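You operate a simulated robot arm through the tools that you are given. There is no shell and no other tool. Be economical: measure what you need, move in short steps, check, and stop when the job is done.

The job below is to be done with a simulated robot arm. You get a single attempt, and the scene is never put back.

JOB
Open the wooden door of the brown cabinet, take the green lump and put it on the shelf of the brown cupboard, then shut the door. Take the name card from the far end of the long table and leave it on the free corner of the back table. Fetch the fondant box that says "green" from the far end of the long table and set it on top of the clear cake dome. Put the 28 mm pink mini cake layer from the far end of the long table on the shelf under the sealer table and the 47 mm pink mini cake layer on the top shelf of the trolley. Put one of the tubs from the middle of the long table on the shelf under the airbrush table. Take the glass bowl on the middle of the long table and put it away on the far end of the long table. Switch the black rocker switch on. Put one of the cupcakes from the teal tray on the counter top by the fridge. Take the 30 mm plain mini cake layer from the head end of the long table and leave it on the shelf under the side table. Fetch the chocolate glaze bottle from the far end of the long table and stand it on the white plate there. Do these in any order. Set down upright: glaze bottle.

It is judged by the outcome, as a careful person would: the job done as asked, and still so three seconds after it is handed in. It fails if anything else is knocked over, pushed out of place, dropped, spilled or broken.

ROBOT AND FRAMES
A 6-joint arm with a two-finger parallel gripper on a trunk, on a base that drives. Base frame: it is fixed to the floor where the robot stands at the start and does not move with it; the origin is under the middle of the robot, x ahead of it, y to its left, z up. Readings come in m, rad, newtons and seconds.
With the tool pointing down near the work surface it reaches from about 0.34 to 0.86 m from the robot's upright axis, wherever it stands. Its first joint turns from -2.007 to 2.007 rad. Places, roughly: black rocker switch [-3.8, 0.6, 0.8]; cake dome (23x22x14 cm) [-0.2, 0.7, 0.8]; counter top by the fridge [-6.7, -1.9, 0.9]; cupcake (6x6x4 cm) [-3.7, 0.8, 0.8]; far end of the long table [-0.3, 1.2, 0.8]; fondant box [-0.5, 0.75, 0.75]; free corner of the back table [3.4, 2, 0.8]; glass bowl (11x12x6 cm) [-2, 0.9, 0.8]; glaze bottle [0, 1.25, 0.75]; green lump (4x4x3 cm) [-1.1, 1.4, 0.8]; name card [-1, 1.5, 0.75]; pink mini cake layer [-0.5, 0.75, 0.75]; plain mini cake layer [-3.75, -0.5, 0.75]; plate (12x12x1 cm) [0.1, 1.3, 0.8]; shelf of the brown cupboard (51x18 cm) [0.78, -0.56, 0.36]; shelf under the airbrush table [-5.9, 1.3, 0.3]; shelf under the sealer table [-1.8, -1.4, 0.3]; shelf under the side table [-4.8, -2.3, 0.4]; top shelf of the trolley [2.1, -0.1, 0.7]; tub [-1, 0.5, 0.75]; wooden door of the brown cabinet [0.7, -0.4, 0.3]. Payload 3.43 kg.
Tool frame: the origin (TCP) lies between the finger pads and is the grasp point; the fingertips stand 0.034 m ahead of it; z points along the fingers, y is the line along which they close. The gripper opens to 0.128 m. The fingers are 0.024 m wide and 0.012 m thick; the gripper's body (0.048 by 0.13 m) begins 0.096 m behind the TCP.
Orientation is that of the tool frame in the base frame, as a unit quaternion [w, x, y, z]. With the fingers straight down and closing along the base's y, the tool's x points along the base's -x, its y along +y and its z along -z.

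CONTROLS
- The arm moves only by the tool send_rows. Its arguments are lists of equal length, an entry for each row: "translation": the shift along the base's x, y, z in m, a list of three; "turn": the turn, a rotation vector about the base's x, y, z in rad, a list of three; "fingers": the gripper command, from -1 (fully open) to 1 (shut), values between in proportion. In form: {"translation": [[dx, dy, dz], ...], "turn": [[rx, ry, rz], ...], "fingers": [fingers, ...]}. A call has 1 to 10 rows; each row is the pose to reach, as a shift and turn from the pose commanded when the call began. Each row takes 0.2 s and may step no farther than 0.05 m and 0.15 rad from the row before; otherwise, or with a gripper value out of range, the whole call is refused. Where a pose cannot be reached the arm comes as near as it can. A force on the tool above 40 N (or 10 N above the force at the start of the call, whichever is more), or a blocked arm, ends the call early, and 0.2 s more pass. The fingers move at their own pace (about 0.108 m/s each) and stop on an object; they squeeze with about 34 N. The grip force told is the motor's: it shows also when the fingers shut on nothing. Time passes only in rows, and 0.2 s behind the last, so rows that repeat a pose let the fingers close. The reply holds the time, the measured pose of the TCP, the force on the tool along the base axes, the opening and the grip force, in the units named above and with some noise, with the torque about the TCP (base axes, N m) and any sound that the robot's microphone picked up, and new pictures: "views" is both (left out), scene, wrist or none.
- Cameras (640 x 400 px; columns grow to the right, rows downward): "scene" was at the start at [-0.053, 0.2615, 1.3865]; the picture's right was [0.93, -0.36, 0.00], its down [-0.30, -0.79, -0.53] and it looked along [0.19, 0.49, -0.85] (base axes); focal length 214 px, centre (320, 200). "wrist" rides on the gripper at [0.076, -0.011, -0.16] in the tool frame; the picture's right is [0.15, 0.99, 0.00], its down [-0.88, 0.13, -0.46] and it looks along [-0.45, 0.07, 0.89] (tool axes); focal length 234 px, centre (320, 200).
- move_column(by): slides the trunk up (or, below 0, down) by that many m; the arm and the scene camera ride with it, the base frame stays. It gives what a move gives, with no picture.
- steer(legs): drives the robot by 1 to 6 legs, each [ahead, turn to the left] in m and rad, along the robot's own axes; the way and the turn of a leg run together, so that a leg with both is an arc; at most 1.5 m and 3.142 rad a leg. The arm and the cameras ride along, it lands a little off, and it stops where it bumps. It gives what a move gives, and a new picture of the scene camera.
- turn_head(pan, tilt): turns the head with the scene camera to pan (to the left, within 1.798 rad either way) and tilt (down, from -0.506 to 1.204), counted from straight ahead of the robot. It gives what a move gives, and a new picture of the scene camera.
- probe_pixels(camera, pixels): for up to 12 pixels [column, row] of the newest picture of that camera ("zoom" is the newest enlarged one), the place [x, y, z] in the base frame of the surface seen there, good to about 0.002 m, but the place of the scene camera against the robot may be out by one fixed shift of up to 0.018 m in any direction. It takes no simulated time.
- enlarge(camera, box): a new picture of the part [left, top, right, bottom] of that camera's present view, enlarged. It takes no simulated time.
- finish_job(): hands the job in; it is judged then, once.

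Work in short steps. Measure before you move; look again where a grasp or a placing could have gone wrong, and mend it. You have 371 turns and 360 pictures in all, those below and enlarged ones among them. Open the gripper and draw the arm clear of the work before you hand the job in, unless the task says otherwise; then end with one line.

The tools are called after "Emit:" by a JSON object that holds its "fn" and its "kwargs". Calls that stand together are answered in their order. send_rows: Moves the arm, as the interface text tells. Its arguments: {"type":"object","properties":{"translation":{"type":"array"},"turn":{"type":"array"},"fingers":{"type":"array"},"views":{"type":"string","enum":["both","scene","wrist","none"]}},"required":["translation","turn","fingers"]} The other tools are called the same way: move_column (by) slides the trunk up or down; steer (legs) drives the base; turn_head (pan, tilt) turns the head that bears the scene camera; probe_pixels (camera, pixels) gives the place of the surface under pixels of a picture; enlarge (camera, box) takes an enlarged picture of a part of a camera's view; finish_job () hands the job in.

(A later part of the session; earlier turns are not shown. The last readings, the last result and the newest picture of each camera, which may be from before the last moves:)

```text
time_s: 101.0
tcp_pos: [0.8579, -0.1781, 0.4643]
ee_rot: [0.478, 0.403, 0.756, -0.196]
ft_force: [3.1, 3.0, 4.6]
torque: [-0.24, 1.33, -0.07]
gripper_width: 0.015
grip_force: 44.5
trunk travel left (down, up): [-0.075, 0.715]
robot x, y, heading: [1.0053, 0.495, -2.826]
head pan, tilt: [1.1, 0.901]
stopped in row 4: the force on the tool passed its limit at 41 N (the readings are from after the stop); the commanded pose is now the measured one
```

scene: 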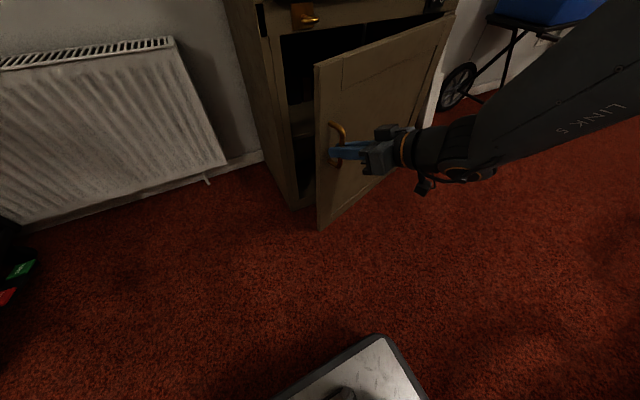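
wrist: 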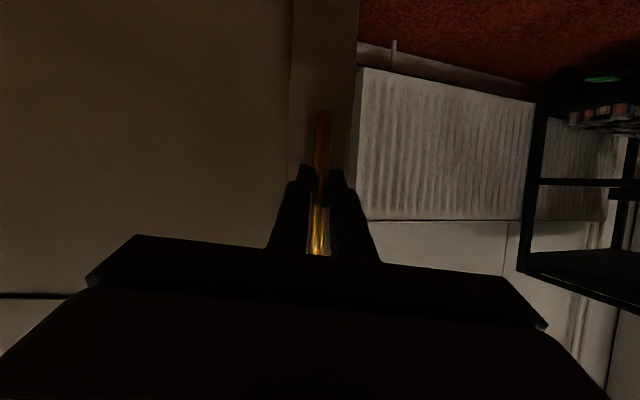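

The door stands ~0.36 rad open. I release the bar, back off, and rise above the door top to then push it wider from inside.

Emit:
{"fn": "send_rows", "kwargs": {"translation": [[0, 0, 0], [0, 0, 0], [-0.02, 0.024, 0.016], [-0.04, 0.048, 0.032], [-0.056, 0.068, 0.05], [-0.056, 0.068, 0.09], [-0.056, 0.068, 0.13], [-0.056, 0.068, 0.17], [-0.056, 0.068, 0.21], [-0.056, 0.068, 0.25]], "turn": [[0, 0, 0], [0, 0, 0], [0, 0, 0], [0, 0, 0], [0, 0, 0], [0.077, 0.064, 0], [0.154, 0.128, 0], [0.231, 0.191, 0], [0.308, 0.255, 0], [0.4, 0.33, 0]], "fingers": [0.3, 0.3, 0.3, 0.3, 0.3, 0.3, 0.5, 1, 1, 1], "views": "scene"}}

```text
time_s: 103.2
tcp_pos: [0.8011, -0.1086, 0.7147]
ee_rot: [0.259, 0.454, 0.846, -0.104]
ft_force: [-0.4, -0.3, 0.0]
torque: [-0.03, 0.01, -0.04]
gripper_width: 0.0003
grip_force: 33.2
trunk travel left (down, up): [-0.075, 0.715]
robot x, y, heading: [1.0079, 0.496, -2.833]
head pan, tilt: [1.1, 0.901]
```

scene: 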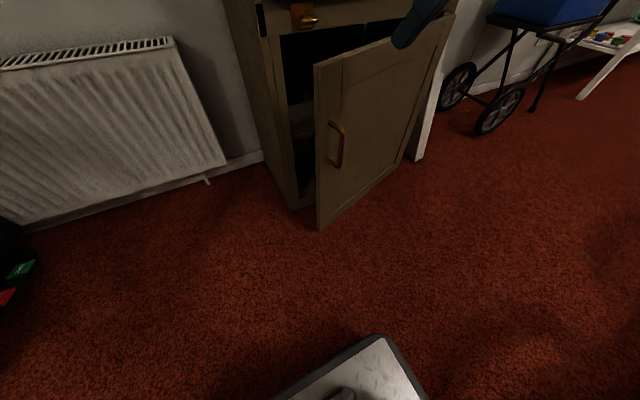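

I probe door's free edge and cabinet opening.

Emit:
{"fn": "probe_pixels", "kwargs": {"camera": "scene", "pixels": [[317, 66], [319, 220], [335, 62], [440, 20], [268, 38], [290, 60], [295, 150], [340, 145]]}}

```text
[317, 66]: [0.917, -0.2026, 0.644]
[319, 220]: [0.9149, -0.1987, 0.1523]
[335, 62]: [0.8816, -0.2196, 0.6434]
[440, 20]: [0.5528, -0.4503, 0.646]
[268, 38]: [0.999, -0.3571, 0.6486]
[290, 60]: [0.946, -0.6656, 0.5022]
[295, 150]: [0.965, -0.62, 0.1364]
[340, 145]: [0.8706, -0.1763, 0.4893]
```

Door edge at (0.917,-0.203), top z 0.635. I pass over it to (0.945,-0.275), then lower the closed fingers behind the door.

Emit:
{"fn": "send_rows", "kwargs": {"translation": [[0.0, 0, 0.03], [0.024, -0.027, 0.03], [0.048, -0.054, 0.03], [0.072, -0.081, 0.03], [0.096, -0.108, 0.03], [0.12, -0.137, 0.03], [0.144, -0.164, 0.03]], "turn": [[0.05, 0.04, 0], [0.09, 0.075, 0], [0.13, 0.11, 0], [0.17, 0.14, 0], [0.21, 0.175, 0], [0.25, 0.2, 0], [0.27, 0.22, 0]], "fingers": [1, 1, 1, 1, 1, 1, 1], "views": "both"}}

```text
time_s: 104.8
tcp_pos: [0.9459, -0.2741, 0.745]
ee_rot: [0.102, 0.469, 0.876, -0.04]
ft_force: [0.2, 0.2, 0.3]
torque: [-0.05, -0.02, -0.02]
gripper_width: 0.0001
grip_force: 33.4
trunk travel left (down, up): [-0.075, 0.715]
robot x, y, heading: [1.0056, 0.495, -2.831]
head pan, tilt: [1.1, 0.901]
```

scene: 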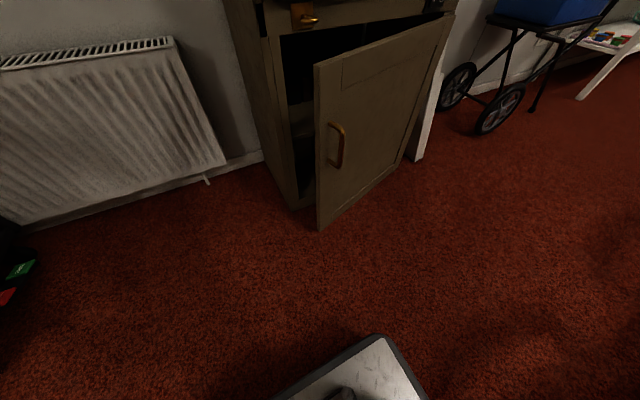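
wrist: 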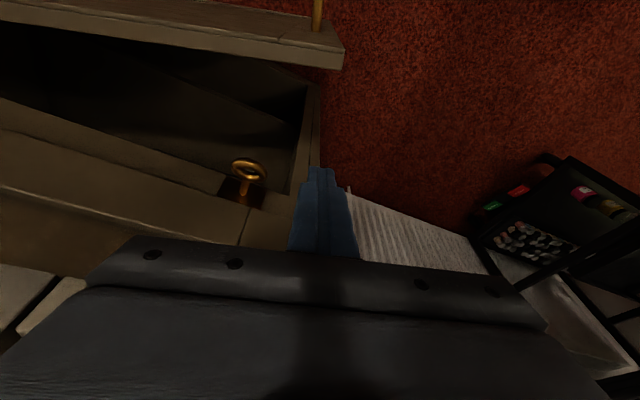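

I shift slightly left and lower the fingers behind the door edge.

Emit:
{"fn": "send_rows", "kwargs": {"translation": [[-0.025, -0.004, -0.03], [-0.025, -0.004, -0.075], [-0.025, -0.004, -0.12], [-0.025, -0.004, -0.165], [-0.025, -0.004, -0.205]], "turn": [[0, 0, 0], [0, 0, 0], [0, 0, 0], [0, 0, 0], [0, 0, 0]], "fingers": [1, 1, 1, 1, 1], "views": "wrist"}}

```text
time_s: 106.0
tcp_pos: [0.9214, -0.2756, 0.5365]
ee_rot: [0.101, 0.469, 0.877, -0.038]
ft_force: [0.3, -0.3, 0.5]
torque: [0.06, 0.02, -0.03]
gripper_width: 0.0001
grip_force: 33.6
trunk travel left (down, up): [-0.075, 0.715]
robot x, y, heading: [1.0041, 0.4963, -2.831]
head pan, tilt: [1.1, 0.901]
```

wrist: 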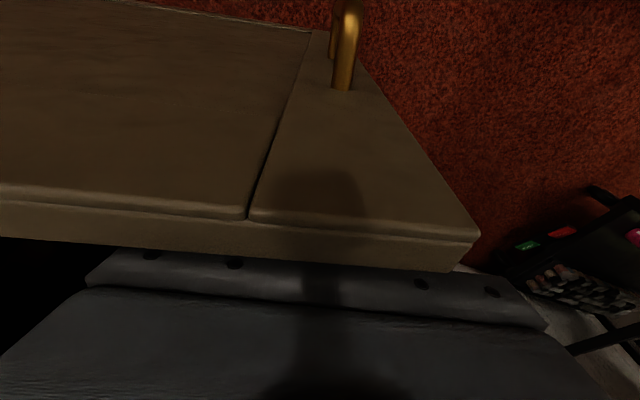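

The fingers are behind the door. I sweep along the arc around the hinge to swing it open, raised 3 cm for body clearance.

Emit:
{"fn": "send_rows", "kwargs": {"translation": [[-0.013, 0.018, 0.03], [-0.034, 0.039, 0.03], [-0.055, 0.0586, 0.03], [-0.078, 0.0766, 0.03], [-0.1014, 0.0928, 0.03], [-0.1228, 0.1109, 0.03], [-0.1453, 0.1276, 0.03], [-0.1689, 0.1426, 0.03], [-0.1935, 0.156, 0.03], [-0.2191, 0.1675, 0.03]], "turn": [[0, 0, 0], [0, 0, 0], [0, 0, 0], [0, 0, 0], [0, 0, 0], [0, 0, 0], [0, 0, 0], [0, 0, 0], [0, 0, 0], [0, 0, 0]], "fingers": [1, 1, 1, 1, 1, 1, 1, 1, 1, 1], "views": "both"}}

```text
time_s: 108.2
tcp_pos: [0.7007, -0.1098, 0.5681]
ee_rot: [0.101, 0.469, 0.876, -0.039]
ft_force: [0.4, 0.5, -0.6]
torque: [0.05, -0.01, -0.02]
gripper_width: 0.0002
grip_force: 33.1
trunk travel left (down, up): [-0.075, 0.715]
robot x, y, heading: [1.0065, 0.4936, -2.828]
head pan, tilt: [1.1, 0.901]
```

scene: 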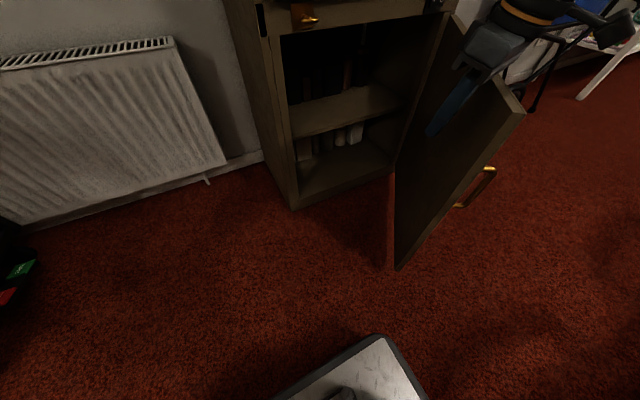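
wrist: 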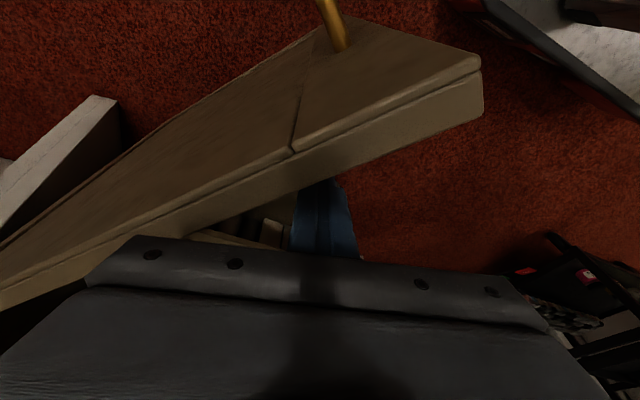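

I continue to about 90° of opening.

Emit:
{"fn": "send_rows", "kwargs": {"translation": [[-0.025, 0.011, 0], [-0.052, 0.019, 0], [-0.079, 0.025, 0], [-0.107, 0.029, 0], [-0.135, 0.0315, 0], [-0.163, 0.032, 0], [-0.15, 0.028, 0], [-0.13, 0.025, 0.04], [-0.12, 0.025, 0.085], [-0.12, 0.025, 0.13]], "turn": [[0, 0, 0], [0, 0, 0], [0, 0, 0], [0, 0, 0], [0, 0, 0], [0, 0, 0], [0, 0, 0], [0, 0, 0], [0, 0, 0], [0, 0, 0]], "fingers": [1, 1, 1, 1, 1, 1, 1, 1, 1, 1], "views": "scene"}}

```text
time_s: 110.4
tcp_pos: [0.5797, -0.0851, 0.699]
ee_rot: [0.1, 0.469, 0.877, -0.039]
ft_force: [-0.8, 0.2, 0.2]
torque: [0.01, -0.03, 0.02]
gripper_width: 0.0004
grip_force: 33.1
trunk travel left (down, up): [-0.075, 0.715]
robot x, y, heading: [1.0047, 0.4957, -2.832]
head pan, tilt: [1.1, 0.901]
```

scene: 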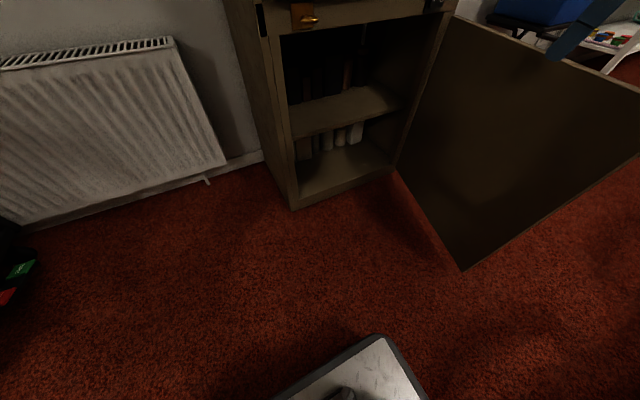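

The door is wide open. I probe the shelf to plan the placing.

Emit:
{"fn": "probe_pixels", "kwargs": {"camera": "scene", "pixels": [[345, 105], [295, 135], [400, 105], [330, 115], [380, 95], [300, 105], [350, 92], [462, 268], [638, 85], [290, 35], [310, 85]]}}

Emit:
{"fn": "enlarge", "kwargs": {"camera": "scene", "box": [250, 0, 450, 210]}}

```text
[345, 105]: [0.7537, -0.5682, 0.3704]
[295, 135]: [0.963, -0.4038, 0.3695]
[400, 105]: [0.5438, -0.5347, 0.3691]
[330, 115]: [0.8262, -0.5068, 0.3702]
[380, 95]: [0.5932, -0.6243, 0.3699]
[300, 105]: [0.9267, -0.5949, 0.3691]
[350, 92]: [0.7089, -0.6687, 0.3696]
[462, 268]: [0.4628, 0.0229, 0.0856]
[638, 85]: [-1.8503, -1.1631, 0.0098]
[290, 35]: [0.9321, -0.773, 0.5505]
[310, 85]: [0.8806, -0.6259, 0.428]
```

```text
1.90 times, centred on (350, 105) of scene
```

zoom: 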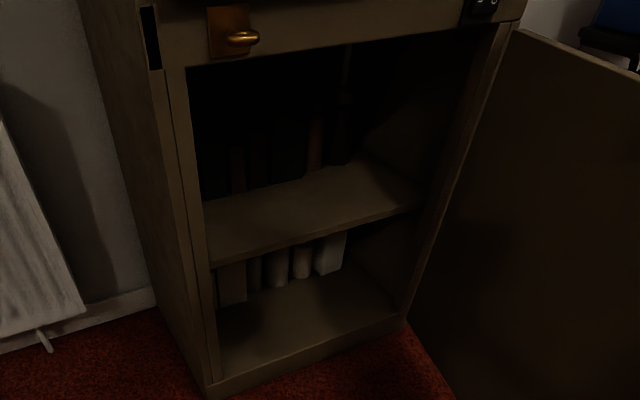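

Shelf at z≈0.36, free front strip around (0.80,-0.53). Now I raise the trunk and drive round the table end toward its far side.

Emit:
{"fn": "move_column", "kwargs": {"by": 0.5}}

Emit:
{"fn": "steer", "kwargs": {"legs": [[-0.4, 0], [0, -1.58]]}}

Emit:
{"fn": "turn_head", "kwargs": {"pan": 0.9, "tilt": 0.6}}

```text
refused: 0.5 is not a number from -0.4 to 0.4
```

```text
time_s: 115.4
tcp_pos: [0.6716, 0.6872, 0.7014]
ee_rot: [0.079, 0.842, 0.526, -0.091]
ft_force: [1.9, -2.4, 1.3]
torque: [0.16, 0.13, -0.04]
gripper_width: 0.0001
grip_force: 32.9
trunk travel left (down, up): [-0.075, 0.715]
robot x, y, heading: [1.394, 0.6187, 2.407]
head pan, tilt: [1.1, 0.901]
stopped in leg 2: the force on the tool passed its limit at 142 N (the readings are from after the stop); the commanded pose is now the measured one
```

scene: 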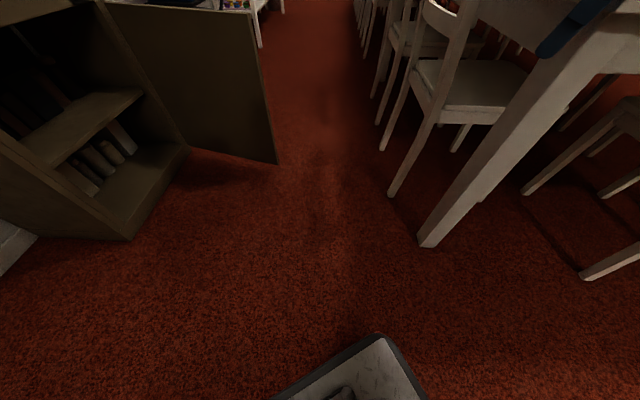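

```text
time_s: 116.2
tcp_pos: [0.6704, 0.687, 0.7011]
ee_rot: [0.079, 0.841, 0.527, -0.091]
ft_force: [1.8, -5.1, 2.6]
torque: [0.29, 0.12, -0.04]
gripper_width: 0.0
grip_force: 32.8
trunk travel left (down, up): [-0.075, 0.715]
robot x, y, heading: [1.3871, 0.6166, 2.408]
head pan, tilt: [0.901, 0.6]
```

scene: 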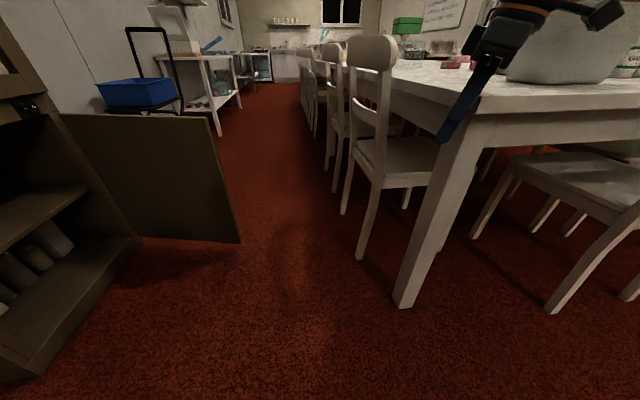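

The column call was refused (limit 0.4) and the fingers touched the table corner. I turn back a little, raise the trunk, and check the table.

Emit:
{"fn": "steer", "kwargs": {"legs": [[0, 0.25]]}}

Emit:
{"fn": "move_column", "kwargs": {"by": 0.4}}

Emit:
{"fn": "turn_head", "kwargs": {"pan": -0.3, "tilt": 0.6}}

```text
time_s: 117.5
tcp_pos: [0.6768, 0.5062, 0.7016]
ee_rot: [0.088, 0.769, 0.627, -0.081]
ft_force: [-0.8, -0.4, 0.2]
torque: [-0.02, -0.02, -0.04]
gripper_width: 0.0
grip_force: 33.4
trunk travel left (down, up): [-0.075, 0.715]
robot x, y, heading: [1.388, 0.6163, 2.658]
head pan, tilt: [0.901, 0.6]
```

scene: 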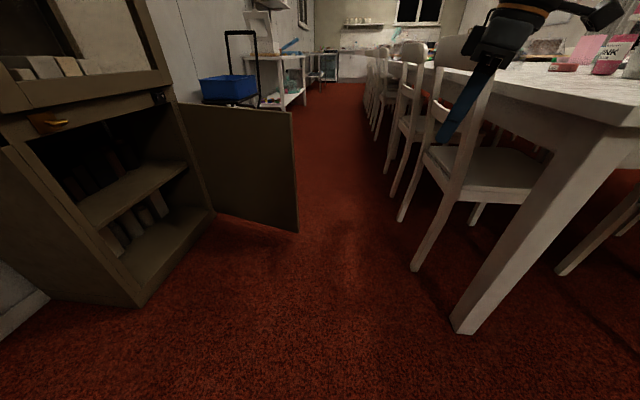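

```text
time_s: 121.3
tcp_pos: [0.6777, 0.5073, 1.1015]
ee_rot: [0.09, 0.77, 0.627, -0.081]
ft_force: [-0.9, -1.0, -0.1]
torque: [0.02, 0.0, -0.01]
gripper_width: 0.0
grip_force: 32.7
trunk travel left (down, up): [-0.475, 0.315]
robot x, y, heading: [1.3897, 0.616, 2.655]
head pan, tilt: [0.901, 0.6]
```

```text
time_s: 122.7
tcp_pos: [0.6768, 0.507, 1.101]
ee_rot: [0.09, 0.769, 0.628, -0.081]
ft_force: [-0.2, 0.4, 0.2]
torque: [-0.02, 0.01, -0.01]
gripper_width: 0.0
grip_force: 33.3
trunk travel left (down, up): [-0.475, 0.315]
robot x, y, heading: [1.3863, 0.6177, 2.656]
head pan, tilt: [-0.3, 0.6]
```

scene: 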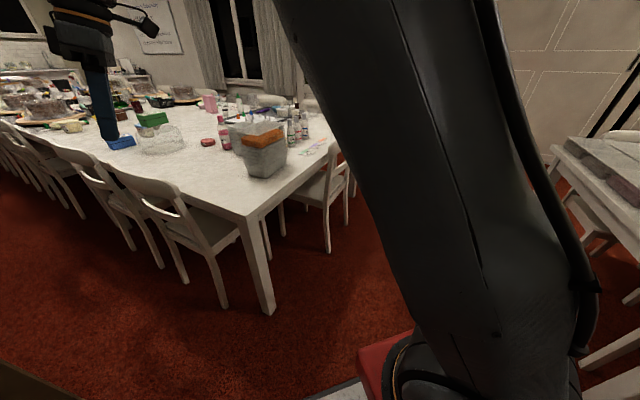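

The green box is still on the dome. I check whether the table corner moved.

Emit:
{"fn": "probe_pixels", "kwargs": {"camera": "scene", "pixels": [[249, 217], [248, 212], [153, 118], [325, 150], [335, 170], [330, 240], [560, 160], [270, 310]]}}

```text
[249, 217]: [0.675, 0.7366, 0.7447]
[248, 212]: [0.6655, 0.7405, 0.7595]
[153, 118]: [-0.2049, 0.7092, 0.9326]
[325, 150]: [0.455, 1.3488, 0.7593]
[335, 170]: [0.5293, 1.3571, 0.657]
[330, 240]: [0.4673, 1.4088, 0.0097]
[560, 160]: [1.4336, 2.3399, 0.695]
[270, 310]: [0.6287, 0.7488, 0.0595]
```

Roughly unchanged. I turn toward the far side (heading across the table end) and look ahead.

Emit:
{"fn": "steer", "kwargs": {"legs": [[0, -0.8]]}}

Emit:
{"fn": "turn_head", "kwargs": {"pan": 0.35, "tilt": 0.6}}

```text
time_s: 125.2
tcp_pos: [0.8175, 1.058, 1.1018]
ee_rot: [0.05, 0.954, 0.274, -0.109]
ft_force: [0.4, -0.2, -0.3]
torque: [0.0, -0.03, 0.02]
gripper_width: 0.0
grip_force: 33.0
trunk travel left (down, up): [-0.475, 0.315]
robot x, y, heading: [1.3905, 0.6204, 1.846]
head pan, tilt: [-0.3, 0.6]
```

scene: 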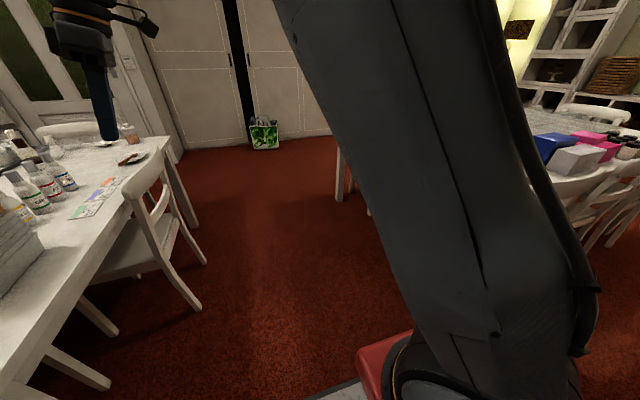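

```text
time_s: 126.3
tcp_pos: [0.8173, 1.0576, 1.1014]
ee_rot: [0.05, 0.954, 0.274, -0.109]
ft_force: [-0.3, 0.3, 0.1]
torque: [-0.02, 0.0, 0.02]
gripper_width: 0.0
grip_force: 33.6
trunk travel left (down, up): [-0.475, 0.315]
robot x, y, heading: [1.3864, 0.619, 1.845]
head pan, tilt: [0.351, 0.6]
```

scene: 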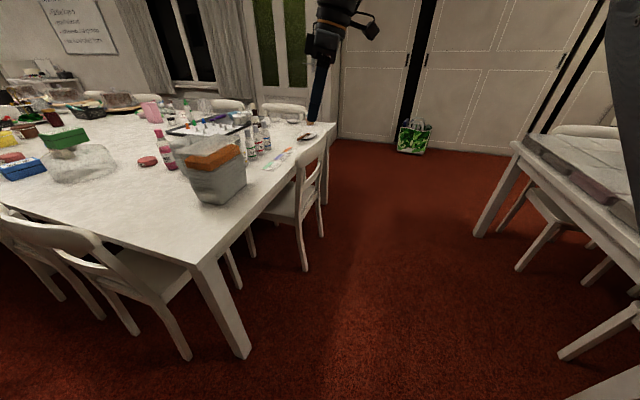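

I probe the passage: table far corner, far chairs, bag and wall.

Emit:
{"fn": "probe_pixels", "kwargs": {"camera": "scene", "pixels": [[333, 126], [412, 152], [285, 105], [470, 153], [303, 270], [478, 236], [520, 270], [230, 103], [322, 140], [345, 140], [515, 148]]}}

```text
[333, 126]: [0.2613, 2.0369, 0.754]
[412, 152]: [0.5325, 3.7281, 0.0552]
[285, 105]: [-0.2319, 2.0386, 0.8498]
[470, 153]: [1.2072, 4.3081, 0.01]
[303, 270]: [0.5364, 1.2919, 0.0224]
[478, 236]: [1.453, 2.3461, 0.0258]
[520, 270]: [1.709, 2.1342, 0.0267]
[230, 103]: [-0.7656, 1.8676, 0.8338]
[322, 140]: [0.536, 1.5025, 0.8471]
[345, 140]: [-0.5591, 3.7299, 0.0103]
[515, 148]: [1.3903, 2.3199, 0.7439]
```

The passage is clear. I drive up past the table end, turn left and stop partway along the far side.

Emit:
{"fn": "steer", "kwargs": {"legs": [[1.4, 0], [0.73, 0], [0, 1.585], [1.4, 0]]}}

Emit:
{"fn": "turn_head", "kwargs": {"pan": 1.0, "tilt": 0.8}}

```text
time_s: 147.3
tcp_pos: [-0.9794, 1.6967, 1.1007]
ee_rot: [0.113, 0.478, 0.87, -0.042]
ft_force: [0.2, 0.8, 1.1]
torque: [0.03, -0.02, 0.02]
gripper_width: 0.0001
grip_force: 32.8
trunk travel left (down, up): [-0.475, 0.315]
robot x, y, heading: [-0.541, 2.2709, -2.861]
head pan, tilt: [0.351, 0.6]
```

scene: 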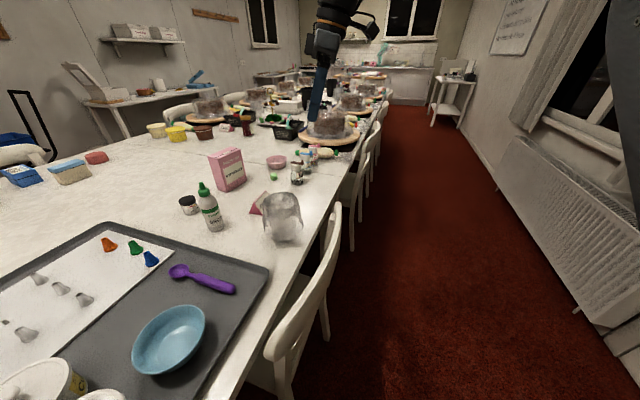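

```text
time_s: 148.4
tcp_pos: [-0.9786, 1.6969, 1.1011]
ee_rot: [0.113, 0.479, 0.869, -0.042]
ft_force: [0.4, 0.2, 0.5]
torque: [0.01, 0.02, 0.03]
gripper_width: 0.0
grip_force: 32.7
trunk travel left (down, up): [-0.475, 0.315]
robot x, y, heading: [-0.5448, 2.2724, -2.859]
head pan, tilt: [1.0, 0.799]
```

scene: 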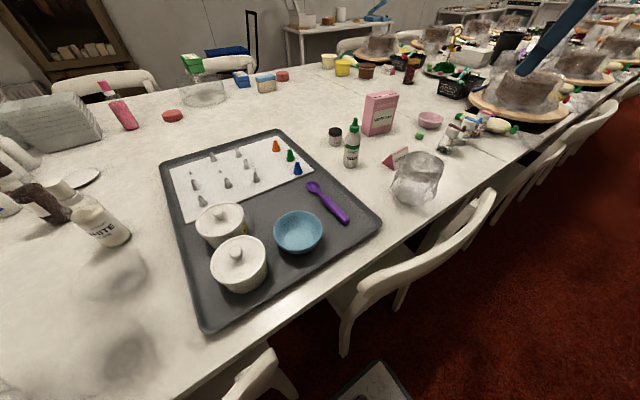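

A green lump is visible at (419,135), behind the pink packet. I probe it and the card.

Emit:
{"fn": "probe_pixels", "kwargs": {"camera": "scene", "pixels": [[419, 135], [430, 118], [395, 157], [404, 155], [415, 180], [380, 110], [443, 140], [465, 240], [480, 200], [350, 330]]}}

Emit:
{"fn": "enlarge", "kwargs": {"camera": "scene", "box": [320, 80, 520, 210]}}

```text
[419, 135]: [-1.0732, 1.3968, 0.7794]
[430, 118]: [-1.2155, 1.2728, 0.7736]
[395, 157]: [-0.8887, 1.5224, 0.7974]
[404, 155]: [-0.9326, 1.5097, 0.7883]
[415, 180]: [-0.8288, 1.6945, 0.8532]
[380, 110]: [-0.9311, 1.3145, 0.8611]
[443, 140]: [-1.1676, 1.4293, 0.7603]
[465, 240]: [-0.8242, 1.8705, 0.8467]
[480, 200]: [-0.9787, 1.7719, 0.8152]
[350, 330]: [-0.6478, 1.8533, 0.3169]
```

```text
3.08 times, centred on (420, 145) of scene
```

zoom: 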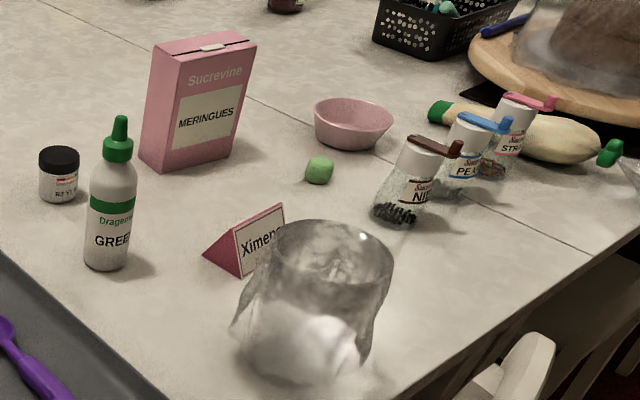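

The lump is at (-1.073,1.397). I drive 0.58 m ahead so it falls within reach.

Emit:
{"fn": "steer", "kwargs": {"legs": [[0.58, 0.01]]}}

```text
time_s: 151.7
tcp_pos: [-1.5323, 1.5296, 1.1007]
ee_rot: [0.114, 0.475, 0.872, -0.041]
ft_force: [-0.8, -0.7, 0.0]
torque: [0.02, 0.04, 0.0]
gripper_width: 0.0002
grip_force: 33.3
trunk travel left (down, up): [-0.475, 0.315]
robot x, y, heading: [-1.1012, 2.1075, -2.853]
head pan, tilt: [1.0, 0.799]
```

scene: 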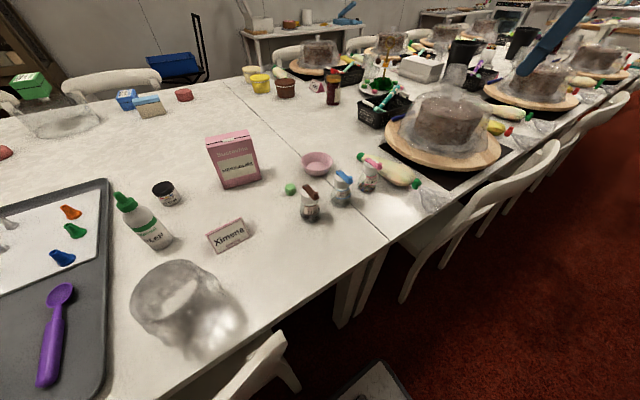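

I swing the arm over the lump, straightening the tool with fingers closing across the table.

Emit:
{"fn": "send_rows", "kwargs": {"translation": [[0.0459, -0.0133, 0], [0.0918, -0.0266, 0], [0.1377, -0.0399, 0], [0.1836, -0.0532, 0], [0.2295, -0.0665, 0], [0.2754, -0.0798, 0], [0.3213, -0.0931, 0], [0.3672, -0.1064, 0], [0.4131, -0.1197, 0], [0.459, -0.133, 0]], "turn": [[0.0052, 0.0255, 0.1275], [0.0104, 0.051, 0.255], [0.0156, 0.0765, 0.3825], [0.0208, 0.102, 0.51], [0.026, 0.1275, 0.6375], [0.0312, 0.153, 0.765], [0.0364, 0.1785, 0.8925], [0.0416, 0.204, 1.02], [0.0468, 0.2295, 1.1475], [0.052, 0.255, 1.275]], "fingers": [-0.2, -0.2, -0.2, -0.2, -0.2, -0.2, -0.2, -0.2, -0.2, -0.2], "views": "both"}}

```text
time_s: 153.9
tcp_pos: [-1.0754, 1.3975, 1.099]
ee_rot: [0.0, -0.14, 0.99, -0.001]
ft_force: [0.6, 0.3, 0.2]
torque: [-0.03, -0.05, 0.0]
gripper_width: 0.0769
grip_force: 0.0
trunk travel left (down, up): [-0.475, 0.315]
robot x, y, heading: [-1.1034, 2.1123, -2.857]
head pan, tilt: [1.0, 0.799]
```

scene: 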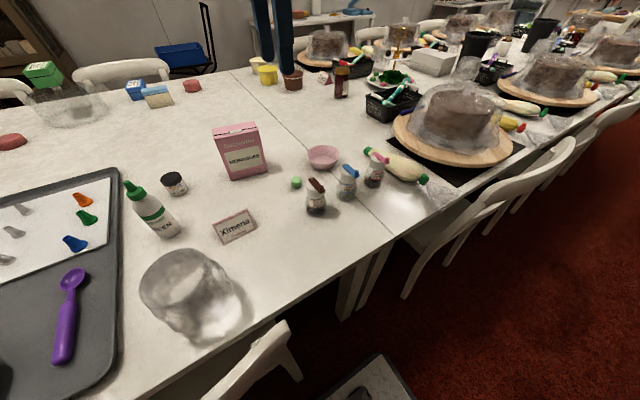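
wrist: 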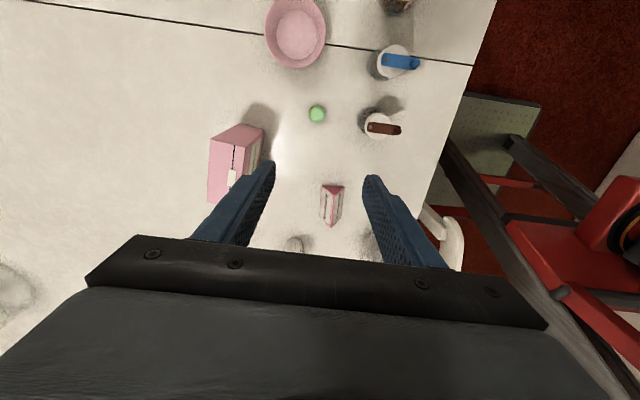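

I probe lump and neighbours via the wrist camera.

Emit:
{"fn": "probe_pixels", "kwargs": {"camera": "wrist", "pixels": [[317, 113], [309, 113], [325, 113], [317, 105], [317, 121], [366, 122], [263, 133], [332, 190], [324, 220], [341, 220], [400, 130]]}}

```text
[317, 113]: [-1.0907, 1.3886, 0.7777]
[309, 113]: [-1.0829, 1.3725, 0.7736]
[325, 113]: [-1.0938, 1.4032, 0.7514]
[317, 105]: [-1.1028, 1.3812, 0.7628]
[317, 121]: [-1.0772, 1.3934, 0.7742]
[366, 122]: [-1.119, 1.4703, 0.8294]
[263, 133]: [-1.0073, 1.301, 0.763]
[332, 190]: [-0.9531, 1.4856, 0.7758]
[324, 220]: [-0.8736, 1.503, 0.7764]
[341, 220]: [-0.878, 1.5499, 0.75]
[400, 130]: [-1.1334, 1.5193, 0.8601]
```

Lump centre (-1.089,1.388). I descend to TCP z 0.788 and close.

Emit:
{"fn": "send_rows", "kwargs": {"translation": [[-0.0136, -0.0095, -0.045], [-0.0136, -0.0095, -0.09], [-0.0136, -0.0095, -0.135], [-0.0136, -0.0095, -0.18], [-0.0136, -0.0095, -0.225], [-0.0136, -0.0095, -0.265], [-0.0136, -0.0095, -0.295], [-0.0136, -0.0095, -0.311], [-0.0136, -0.0095, -0.311]], "turn": [[0, 0, 0], [0, 0, 0], [0, 0, 0], [0, 0, 0], [0, 0, 0], [0, 0, 0], [0, 0, 0], [0, 0, 0], [0, 0, 0]], "fingers": [-0.2, -0.2, -0.2, -0.2, -0.2, -0.2, -0.2, -0.2, -0.2], "views": "wrist"}}

Emit:
{"fn": "send_rows", "kwargs": {"translation": [[0, 0, 0], [0, 0, 0], [0, 0, 0], [0, 0, 0.005], [0, 0, 0.02], [0, 0, 0.04], [0, 0, 0.07], [0, 0, 0.1], [0, 0, 0.14], [0, 0, 0.18]], "turn": [[0, 0, 0], [0, 0, 0], [0, 0, 0], [0, 0, 0], [0, 0, 0], [0, 0, 0], [0, 0, 0], [0, 0, 0], [0, 0, 0], [0, 0, 0]], "fingers": [1, 1, 1, 1, 1, 1, 1, 1, 1, 1], "views": "wrist"}}

```text
time_s: 155.9
tcp_pos: [-1.0878, 1.3905, 0.789]
ee_rot: [0.0, -0.141, 0.99, -0.001]
ft_force: [0.5, -0.3, 0.3]
torque: [0.0, 0.0, -0.02]
gripper_width: 0.0769
grip_force: 0.0
trunk travel left (down, up): [-0.475, 0.315]
robot x, y, heading: [-1.102, 2.1053, -2.852]
head pan, tilt: [1.0, 0.799]
```

wrist: 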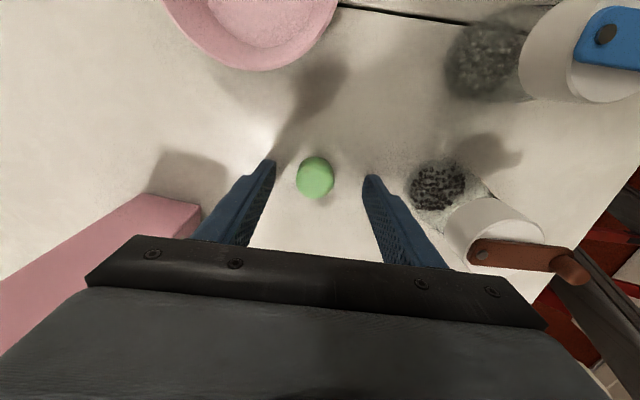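

```text
time_s: 158.1
tcp_pos: [-1.0853, 1.3897, 0.9724]
ee_rot: [-0.001, -0.142, 0.99, -0.001]
ft_force: [0.3, -0.1, -1.0]
torque: [0.02, 0.04, -0.01]
gripper_width: 0.0303
grip_force: 34.4
trunk travel left (down, up): [-0.475, 0.315]
robot x, y, heading: [-1.1021, 2.1072, -2.858]
head pan, tilt: [1.0, 0.799]
```

wrist: 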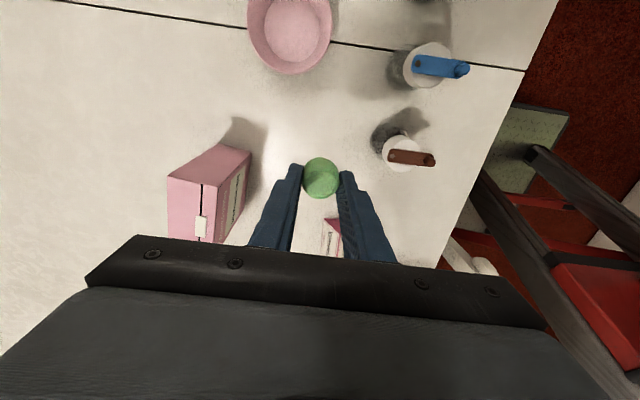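

The lump is held. I raise and retract the arm, then drive back around to the cabinet.

Emit:
{"fn": "send_rows", "kwargs": {"translation": [[-0.005, 0.02, 0.025], [-0.012, 0.045, 0.05], [-0.02, 0.075, 0.075], [-0.028, 0.105, 0.1], [-0.038, 0.14, 0.12], [-0.048, 0.175, 0.14], [-0.058, 0.21, 0.15], [-0.066, 0.24, 0.15]], "turn": [[0, 0, 0], [0, 0, 0], [0, 0, 0], [0, 0, 0], [0, 0, 0], [0, 0, 0], [0, 0, 0], [0, 0, 0]], "fingers": [1, 1, 1, 1, 1, 1, 1, 1], "views": "none"}}

Emit:
{"fn": "steer", "kwargs": {"legs": [[-1.3, 0], [-0.65, 0], [0, 1.57], [1.4, 0], [0.7, 0]]}}

```text
time_s: 159.9
tcp_pos: [-1.154, 1.6279, 1.1191]
ee_rot: [0.001, -0.141, 0.99, -0.001]
ft_force: [-0.4, -0.4, -0.5]
torque: [0.07, 0.05, -0.01]
gripper_width: 0.0306
grip_force: 33.6
trunk travel left (down, up): [-0.475, 0.315]
robot x, y, heading: [-1.1042, 2.1085, -2.858]
head pan, tilt: [1.0, 0.799]
```

```text
time_s: 183.4
tcp_pos: [1.7772, 0.548, 1.1194]
ee_rot: [0.0, 0.79, -0.614, 0.001]
ft_force: [0.0, -0.4, 0.2]
torque: [-0.01, -0.01, 0.04]
gripper_width: 0.0301
grip_force: 34.3
trunk travel left (down, up): [-0.475, 0.315]
robot x, y, heading: [1.3006, 0.6162, -1.317]
head pan, tilt: [1.0, 0.799]
```

scene: 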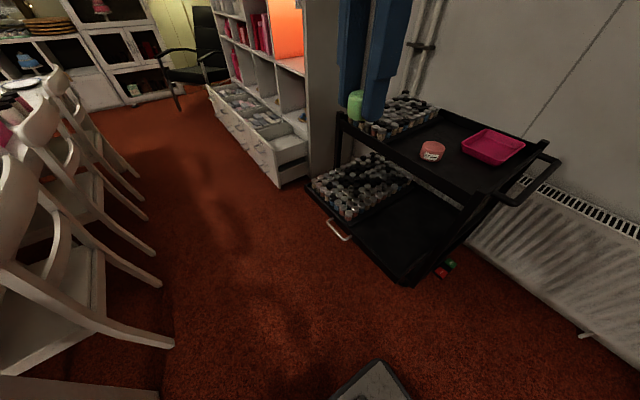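

Now I turn to face along the aisle with the cabinet on my left, ending near u≈0.92.

Emit:
{"fn": "steer", "kwargs": {"legs": [[0, -1.24], [0.52, 0], [0, -0.3]]}}

Emit:
{"fn": "turn_head", "kwargs": {"pan": 1.3, "tilt": 1.0}}

```text
time_s: 190.6
tcp_pos: [0.8016, -0.1409, 1.1182]
ee_rot: [0.0, -0.132, 0.991, -0.002]
ft_force: [0.4, -0.2, -1.0]
torque: [-0.05, -0.02, 0.0]
gripper_width: 0.0302
grip_force: 34.1
trunk travel left (down, up): [-0.475, 0.315]
robot x, y, heading: [0.8606, 0.3359, -2.873]
head pan, tilt: [1.0, 0.799]
```

scene: 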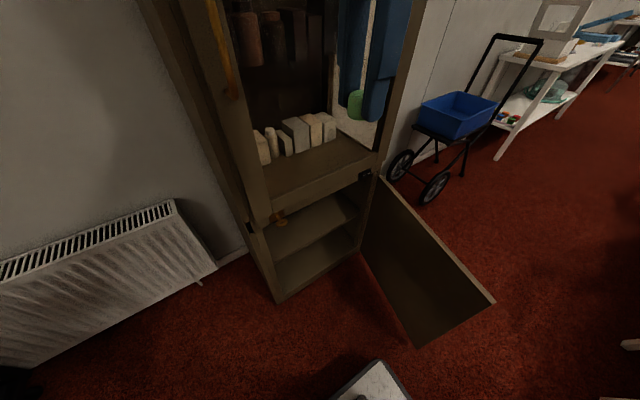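

```text
time_s: 191.3
tcp_pos: [0.8017, -0.1418, 1.1194]
ee_rot: [-0.001, -0.133, 0.991, 0.0]
ft_force: [-1.0, -0.6, 0.0]
torque: [0.01, 0.01, 0.03]
gripper_width: 0.0301
grip_force: 33.8
trunk travel left (down, up): [-0.475, 0.315]
robot x, y, heading: [0.8627, 0.3397, -2.874]
head pan, tilt: [1.3, 1.0]
```

scene: 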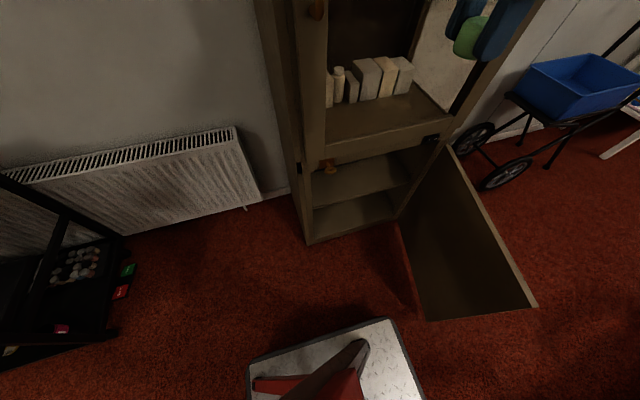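

I lower the trunk and rotate the tool about the vertical so that it can later pitch toward the shelf with the camera outward.

Emit:
{"fn": "move_column", "kwargs": {"by": -0.4}}

Emit:
{"fn": "send_rows", "kwargs": {"translation": [[0, 0, 0], [0, 0, 0], [0, 0, 0], [0, 0, 0], [0, 0, 0], [0, 0, 0], [0, 0, 0], [0, 0, 0], [0, 0, 0], [0, 0, 0]], "turn": [[0, 0, -0.149], [0, 0, -0.298], [0, 0, -0.447], [0, 0, -0.596], [0, 0, -0.745], [0, 0, -0.894], [0, 0, -1.043], [0, 0, -1.192], [0, 0, -1.341], [0, 0, -1.49]], "fingers": [1, 1, 1, 1, 1, 1, 1, 1, 1, 1], "views": "wrist"}}

```text
time_s: 195.2
tcp_pos: [0.8001, -0.14, 0.7186]
ee_rot: [-0.001, -0.133, 0.991, -0.001]
ft_force: [-0.2, -1.0, -1.1]
torque: [-0.01, 0.03, 0.02]
gripper_width: 0.0302
grip_force: 34.3
trunk travel left (down, up): [-0.075, 0.715]
robot x, y, heading: [0.8598, 0.3396, -2.862]
head pan, tilt: [1.3, 1.0]
```

```text
time_s: 197.4
tcp_pos: [0.8011, -0.1396, 0.7181]
ee_rot: [-0.001, 0.575, 0.818, 0.0]
ft_force: [-1.0, -0.4, 0.0]
torque: [0.01, -0.02, 0.01]
gripper_width: 0.0303
grip_force: 34.1
trunk travel left (down, up): [-0.075, 0.715]
robot x, y, heading: [0.8619, 0.3372, -2.871]
head pan, tilt: [1.3, 1.0]
```

wrist: 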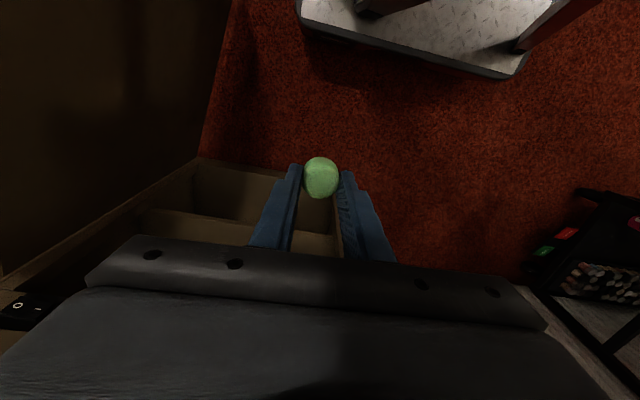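

I pitch the tool toward the cabinet while lowering to the opening's height.

Emit:
{"fn": "send_rows", "kwargs": {"translation": [[0.002, -0.01, -0.04], [0.005, -0.03, -0.08], [0.008, -0.05, -0.12], [0.012, -0.08, -0.155], [0.016, -0.11, -0.19], [0.02, -0.14, -0.22], [0.025, -0.17, -0.245], [0.029, -0.195, -0.258]], "turn": [[-0.12, -0.0436, 0], [-0.24, -0.0873, 0], [-0.36, -0.131, 0], [-0.48, -0.1746, 0], [-0.6, -0.218, 0], [-0.72, -0.262, 0], [-0.84, -0.3055, 0], [-0.96, -0.349, 0]], "fingers": [1, 1, 1, 1, 1, 1, 1, 1], "views": "both"}}

```text
time_s: 199.4
tcp_pos: [0.8866, -0.2834, 0.4389]
ee_rot: [0.406, 0.394, 0.807, -0.168]
ft_force: [0.2, -0.5, -0.4]
torque: [0.02, -0.01, -0.01]
gripper_width: 0.0303
grip_force: 34.2
out of reach, approached as far as the arm can: row 6, 7
trunk travel left (down, up): [-0.075, 0.715]
robot x, y, heading: [0.8613, 0.3405, -2.87]
head pan, tilt: [1.3, 1.0]
stopped in row 8: the arm was blocked; the commanded pose is now the measured one
```

scene: 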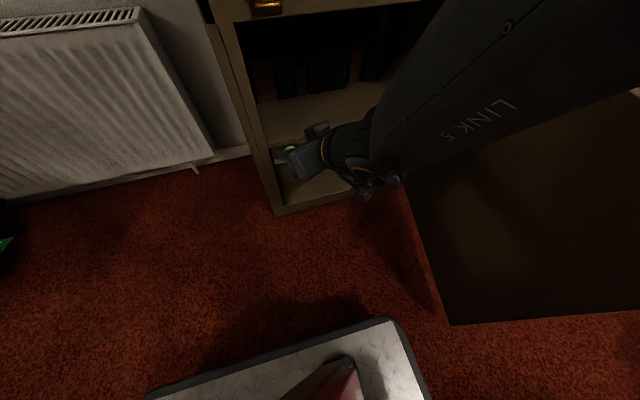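
wrist: 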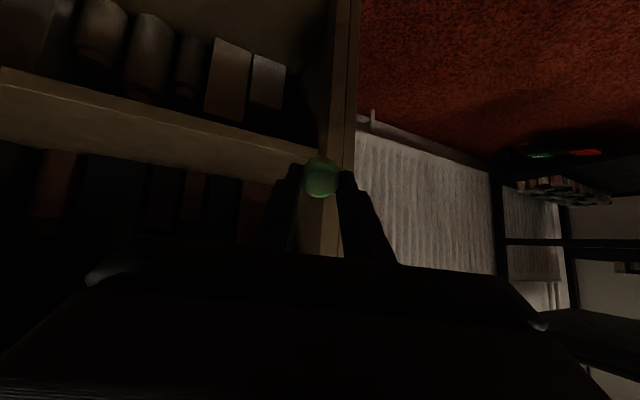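

The arm got blocked by folding too tightly. I'll use a steeper tool pitch (≈50° down), which still clears the fascia, and unblock first.

Emit:
{"fn": "send_rows", "kwargs": {"translation": [[0, -0.005, 0.01], [0, -0.01, 0.02], [0, -0.02, 0.03], [0, -0.03, 0.03]], "turn": [[0.08, 0.06, -0.04], [0.15, 0.12, -0.08], [0.2, 0.16, -0.12], [0.2, 0.16, -0.16]], "fingers": [1, 1, 1, 1], "views": "wrist"}}

```text
time_s: 200.4
tcp_pos: [0.8881, -0.3137, 0.4691]
ee_rot: [0.285, 0.482, 0.815, -0.151]
ft_force: [0.0, -0.5, -0.3]
torque: [0.01, -0.03, 0.0]
gripper_width: 0.0304
grip_force: 34.2
trunk travel left (down, up): [-0.075, 0.715]
robot x, y, heading: [0.8603, 0.3411, -2.87]
head pan, tilt: [1.3, 1.0]
```

wrist: 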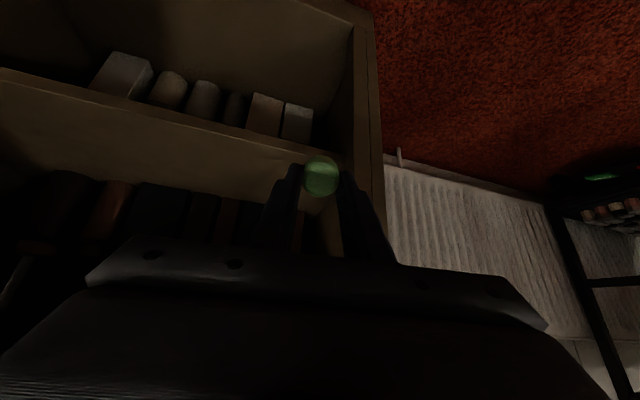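

Pitch works. I enter over the shelf to (0.845,-0.478) and lower toward z 0.40.

Emit:
{"fn": "send_rows", "kwargs": {"translation": [[-0.01, -0.035, 0], [-0.02, -0.07, -0.005], [-0.03, -0.11, -0.01], [-0.043, -0.15, -0.02], [-0.043, -0.164, -0.035], [-0.043, -0.164, -0.055], [-0.043, -0.164, -0.064]], "turn": [[0, 0, 0], [0, 0, 0], [0, 0, 0], [0, 0, 0], [0, 0, 0], [0, 0, 0], [0, 0, 0]], "fingers": [1, 1, 1, 1, 1, 1, 1], "views": "both"}}

```text
time_s: 202.0
tcp_pos: [0.8449, -0.4773, 0.405]
ee_rot: [0.285, 0.482, 0.815, -0.15]
ft_force: [0.0, 0.0, -0.1]
torque: [-0.02, 0.03, 0.0]
gripper_width: 0.0305
grip_force: 33.6
trunk travel left (down, up): [-0.075, 0.715]
robot x, y, heading: [0.8591, 0.3357, -2.871]
head pan, tilt: [1.3, 1.0]
```

scene: 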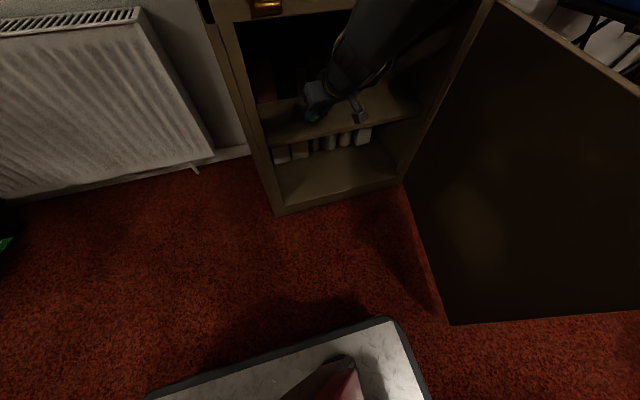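
wrist: 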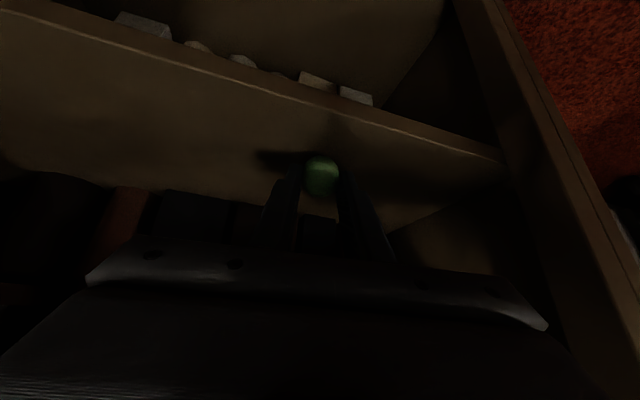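

The lump is over the shelf. I lower slowly until contact.

Emit:
{"fn": "send_rows", "kwargs": {"translation": [[0, 0, -0.003], [0, 0, -0.005], [0, 0, -0.007], [0, 0, -0.009], [0, 0, -0.011], [0, 0, -0.011]], "turn": [[0, 0, 0], [0, 0, 0], [0, 0, 0], [0, 0, 0], [0, 0, 0], [0, 0, 0]], "fingers": [1, 1, 1, 1, 1, 1], "views": "none"}}

```text
time_s: 203.4
tcp_pos: [0.8439, -0.4782, 0.3974]
ee_rot: [0.287, 0.482, 0.814, -0.153]
ft_force: [2.9, -7.2, 30.0]
torque: [-0.49, -0.25, -0.03]
gripper_width: 0.0304
grip_force: 34.2
trunk travel left (down, up): [-0.075, 0.715]
robot x, y, heading: [0.8622, 0.3361, -2.871]
head pan, tilt: [1.3, 1.0]
```

Contact. I ease off, open a little, then retreat along the tool axis and out.

Emit:
{"fn": "send_rows", "kwargs": {"translation": [[0, 0, 0.003], [0, 0, 0.003], [0, 0, 0.003], [-0.006, 0.012, 0.018], [-0.016, 0.03, 0.042], [-0.02, 0.06, 0.06], [-0.02, 0.1, 0.07], [-0.02, 0.14, 0.075], [-0.02, 0.18, 0.08], [-0.03, 0.22, 0.09]], "turn": [[0, 0, 0], [0, 0, 0], [0, 0, 0], [0, 0, 0], [0, 0, 0], [0, 0, 0], [0, 0, 0], [0, 0, 0], [0, 0, 0], [0, 0, 0]], "fingers": [0.35, 0.1, 0.1, 0.1, 0.1, 0.1, 0.1, 0.1, 0.1, 0.1], "views": "both"}}

```text
time_s: 205.6
tcp_pos: [0.8155, -0.2574, 0.4856]
ee_rot: [0.284, 0.482, 0.815, -0.151]
ft_force: [0.7, -0.5, 0.5]
torque: [0.0, 0.02, -0.02]
gripper_width: 0.0576
grip_force: 0.0
trunk travel left (down, up): [-0.075, 0.715]
robot x, y, heading: [0.8632, 0.3391, -2.874]
head pan, tilt: [1.3, 1.0]
```

scene: 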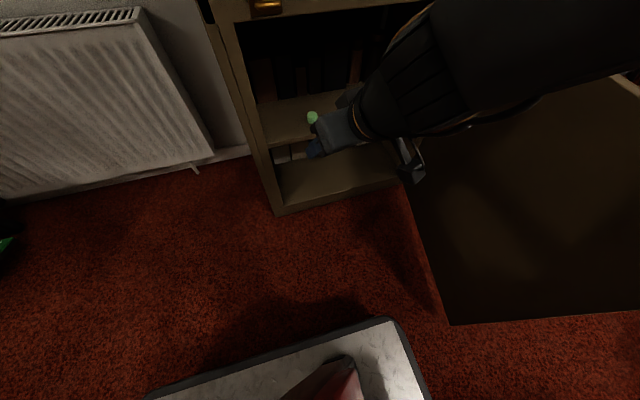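
wrist: 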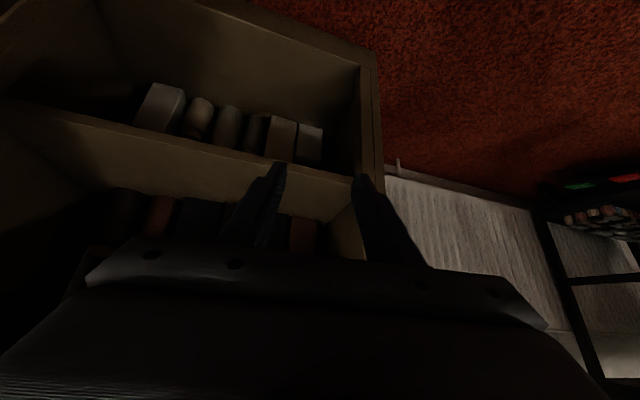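

The lump sits on the shelf at (312,118). To shut the door I rise, close the fingers, and pass over to the outer side of the door.

Emit:
{"fn": "send_rows", "kwargs": {"translation": [[0, 0.02, 0.045], [0, 0.03, 0.09], [0, 0.03, 0.135], [0, 0.03, 0.18], [0, 0.03, 0.225], [0, 0.03, 0.265], [-0.045, 0.05, 0.265], [-0.09, 0.07, 0.265], [-0.135, 0.09, 0.265], [-0.18, 0.11, 0.265]], "turn": [[0.04, 0.025, -0.03], [0.09, 0.05, -0.06], [0.13, 0.08, -0.09], [0.17, 0.1, -0.12], [0.21, 0.13, -0.15], [0.25, 0.15, -0.18], [0.25, 0.15, -0.2], [0.25, 0.15, -0.2], [0.25, 0.15, -0.2], [0.25, 0.15, -0.2]], "fingers": [0.5, 1, 1, 1, 1, 1, 1, 1, 1, 1], "views": "scene"}}

```text
time_s: 207.8
tcp_pos: [0.6332, -0.1464, 0.7485]
ee_rot: [0.145, 0.579, 0.794, -0.112]
ft_force: [0.0, 0.9, 0.6]
torque: [0.02, -0.01, 0.0]
gripper_width: 0.0002
grip_force: 33.0
trunk travel left (down, up): [-0.075, 0.715]
robot x, y, heading: [0.8631, 0.337, -2.87]
head pan, tilt: [1.3, 1.0]
```

scene: 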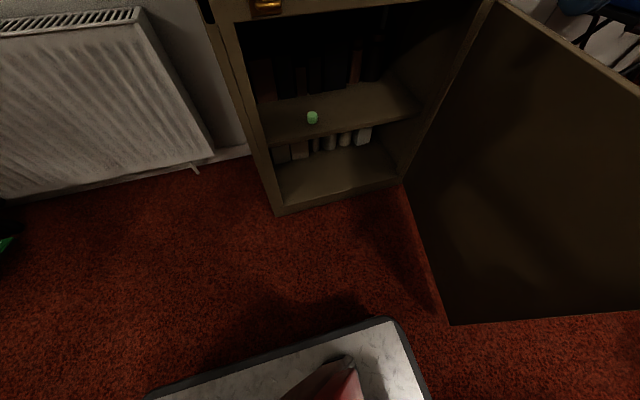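

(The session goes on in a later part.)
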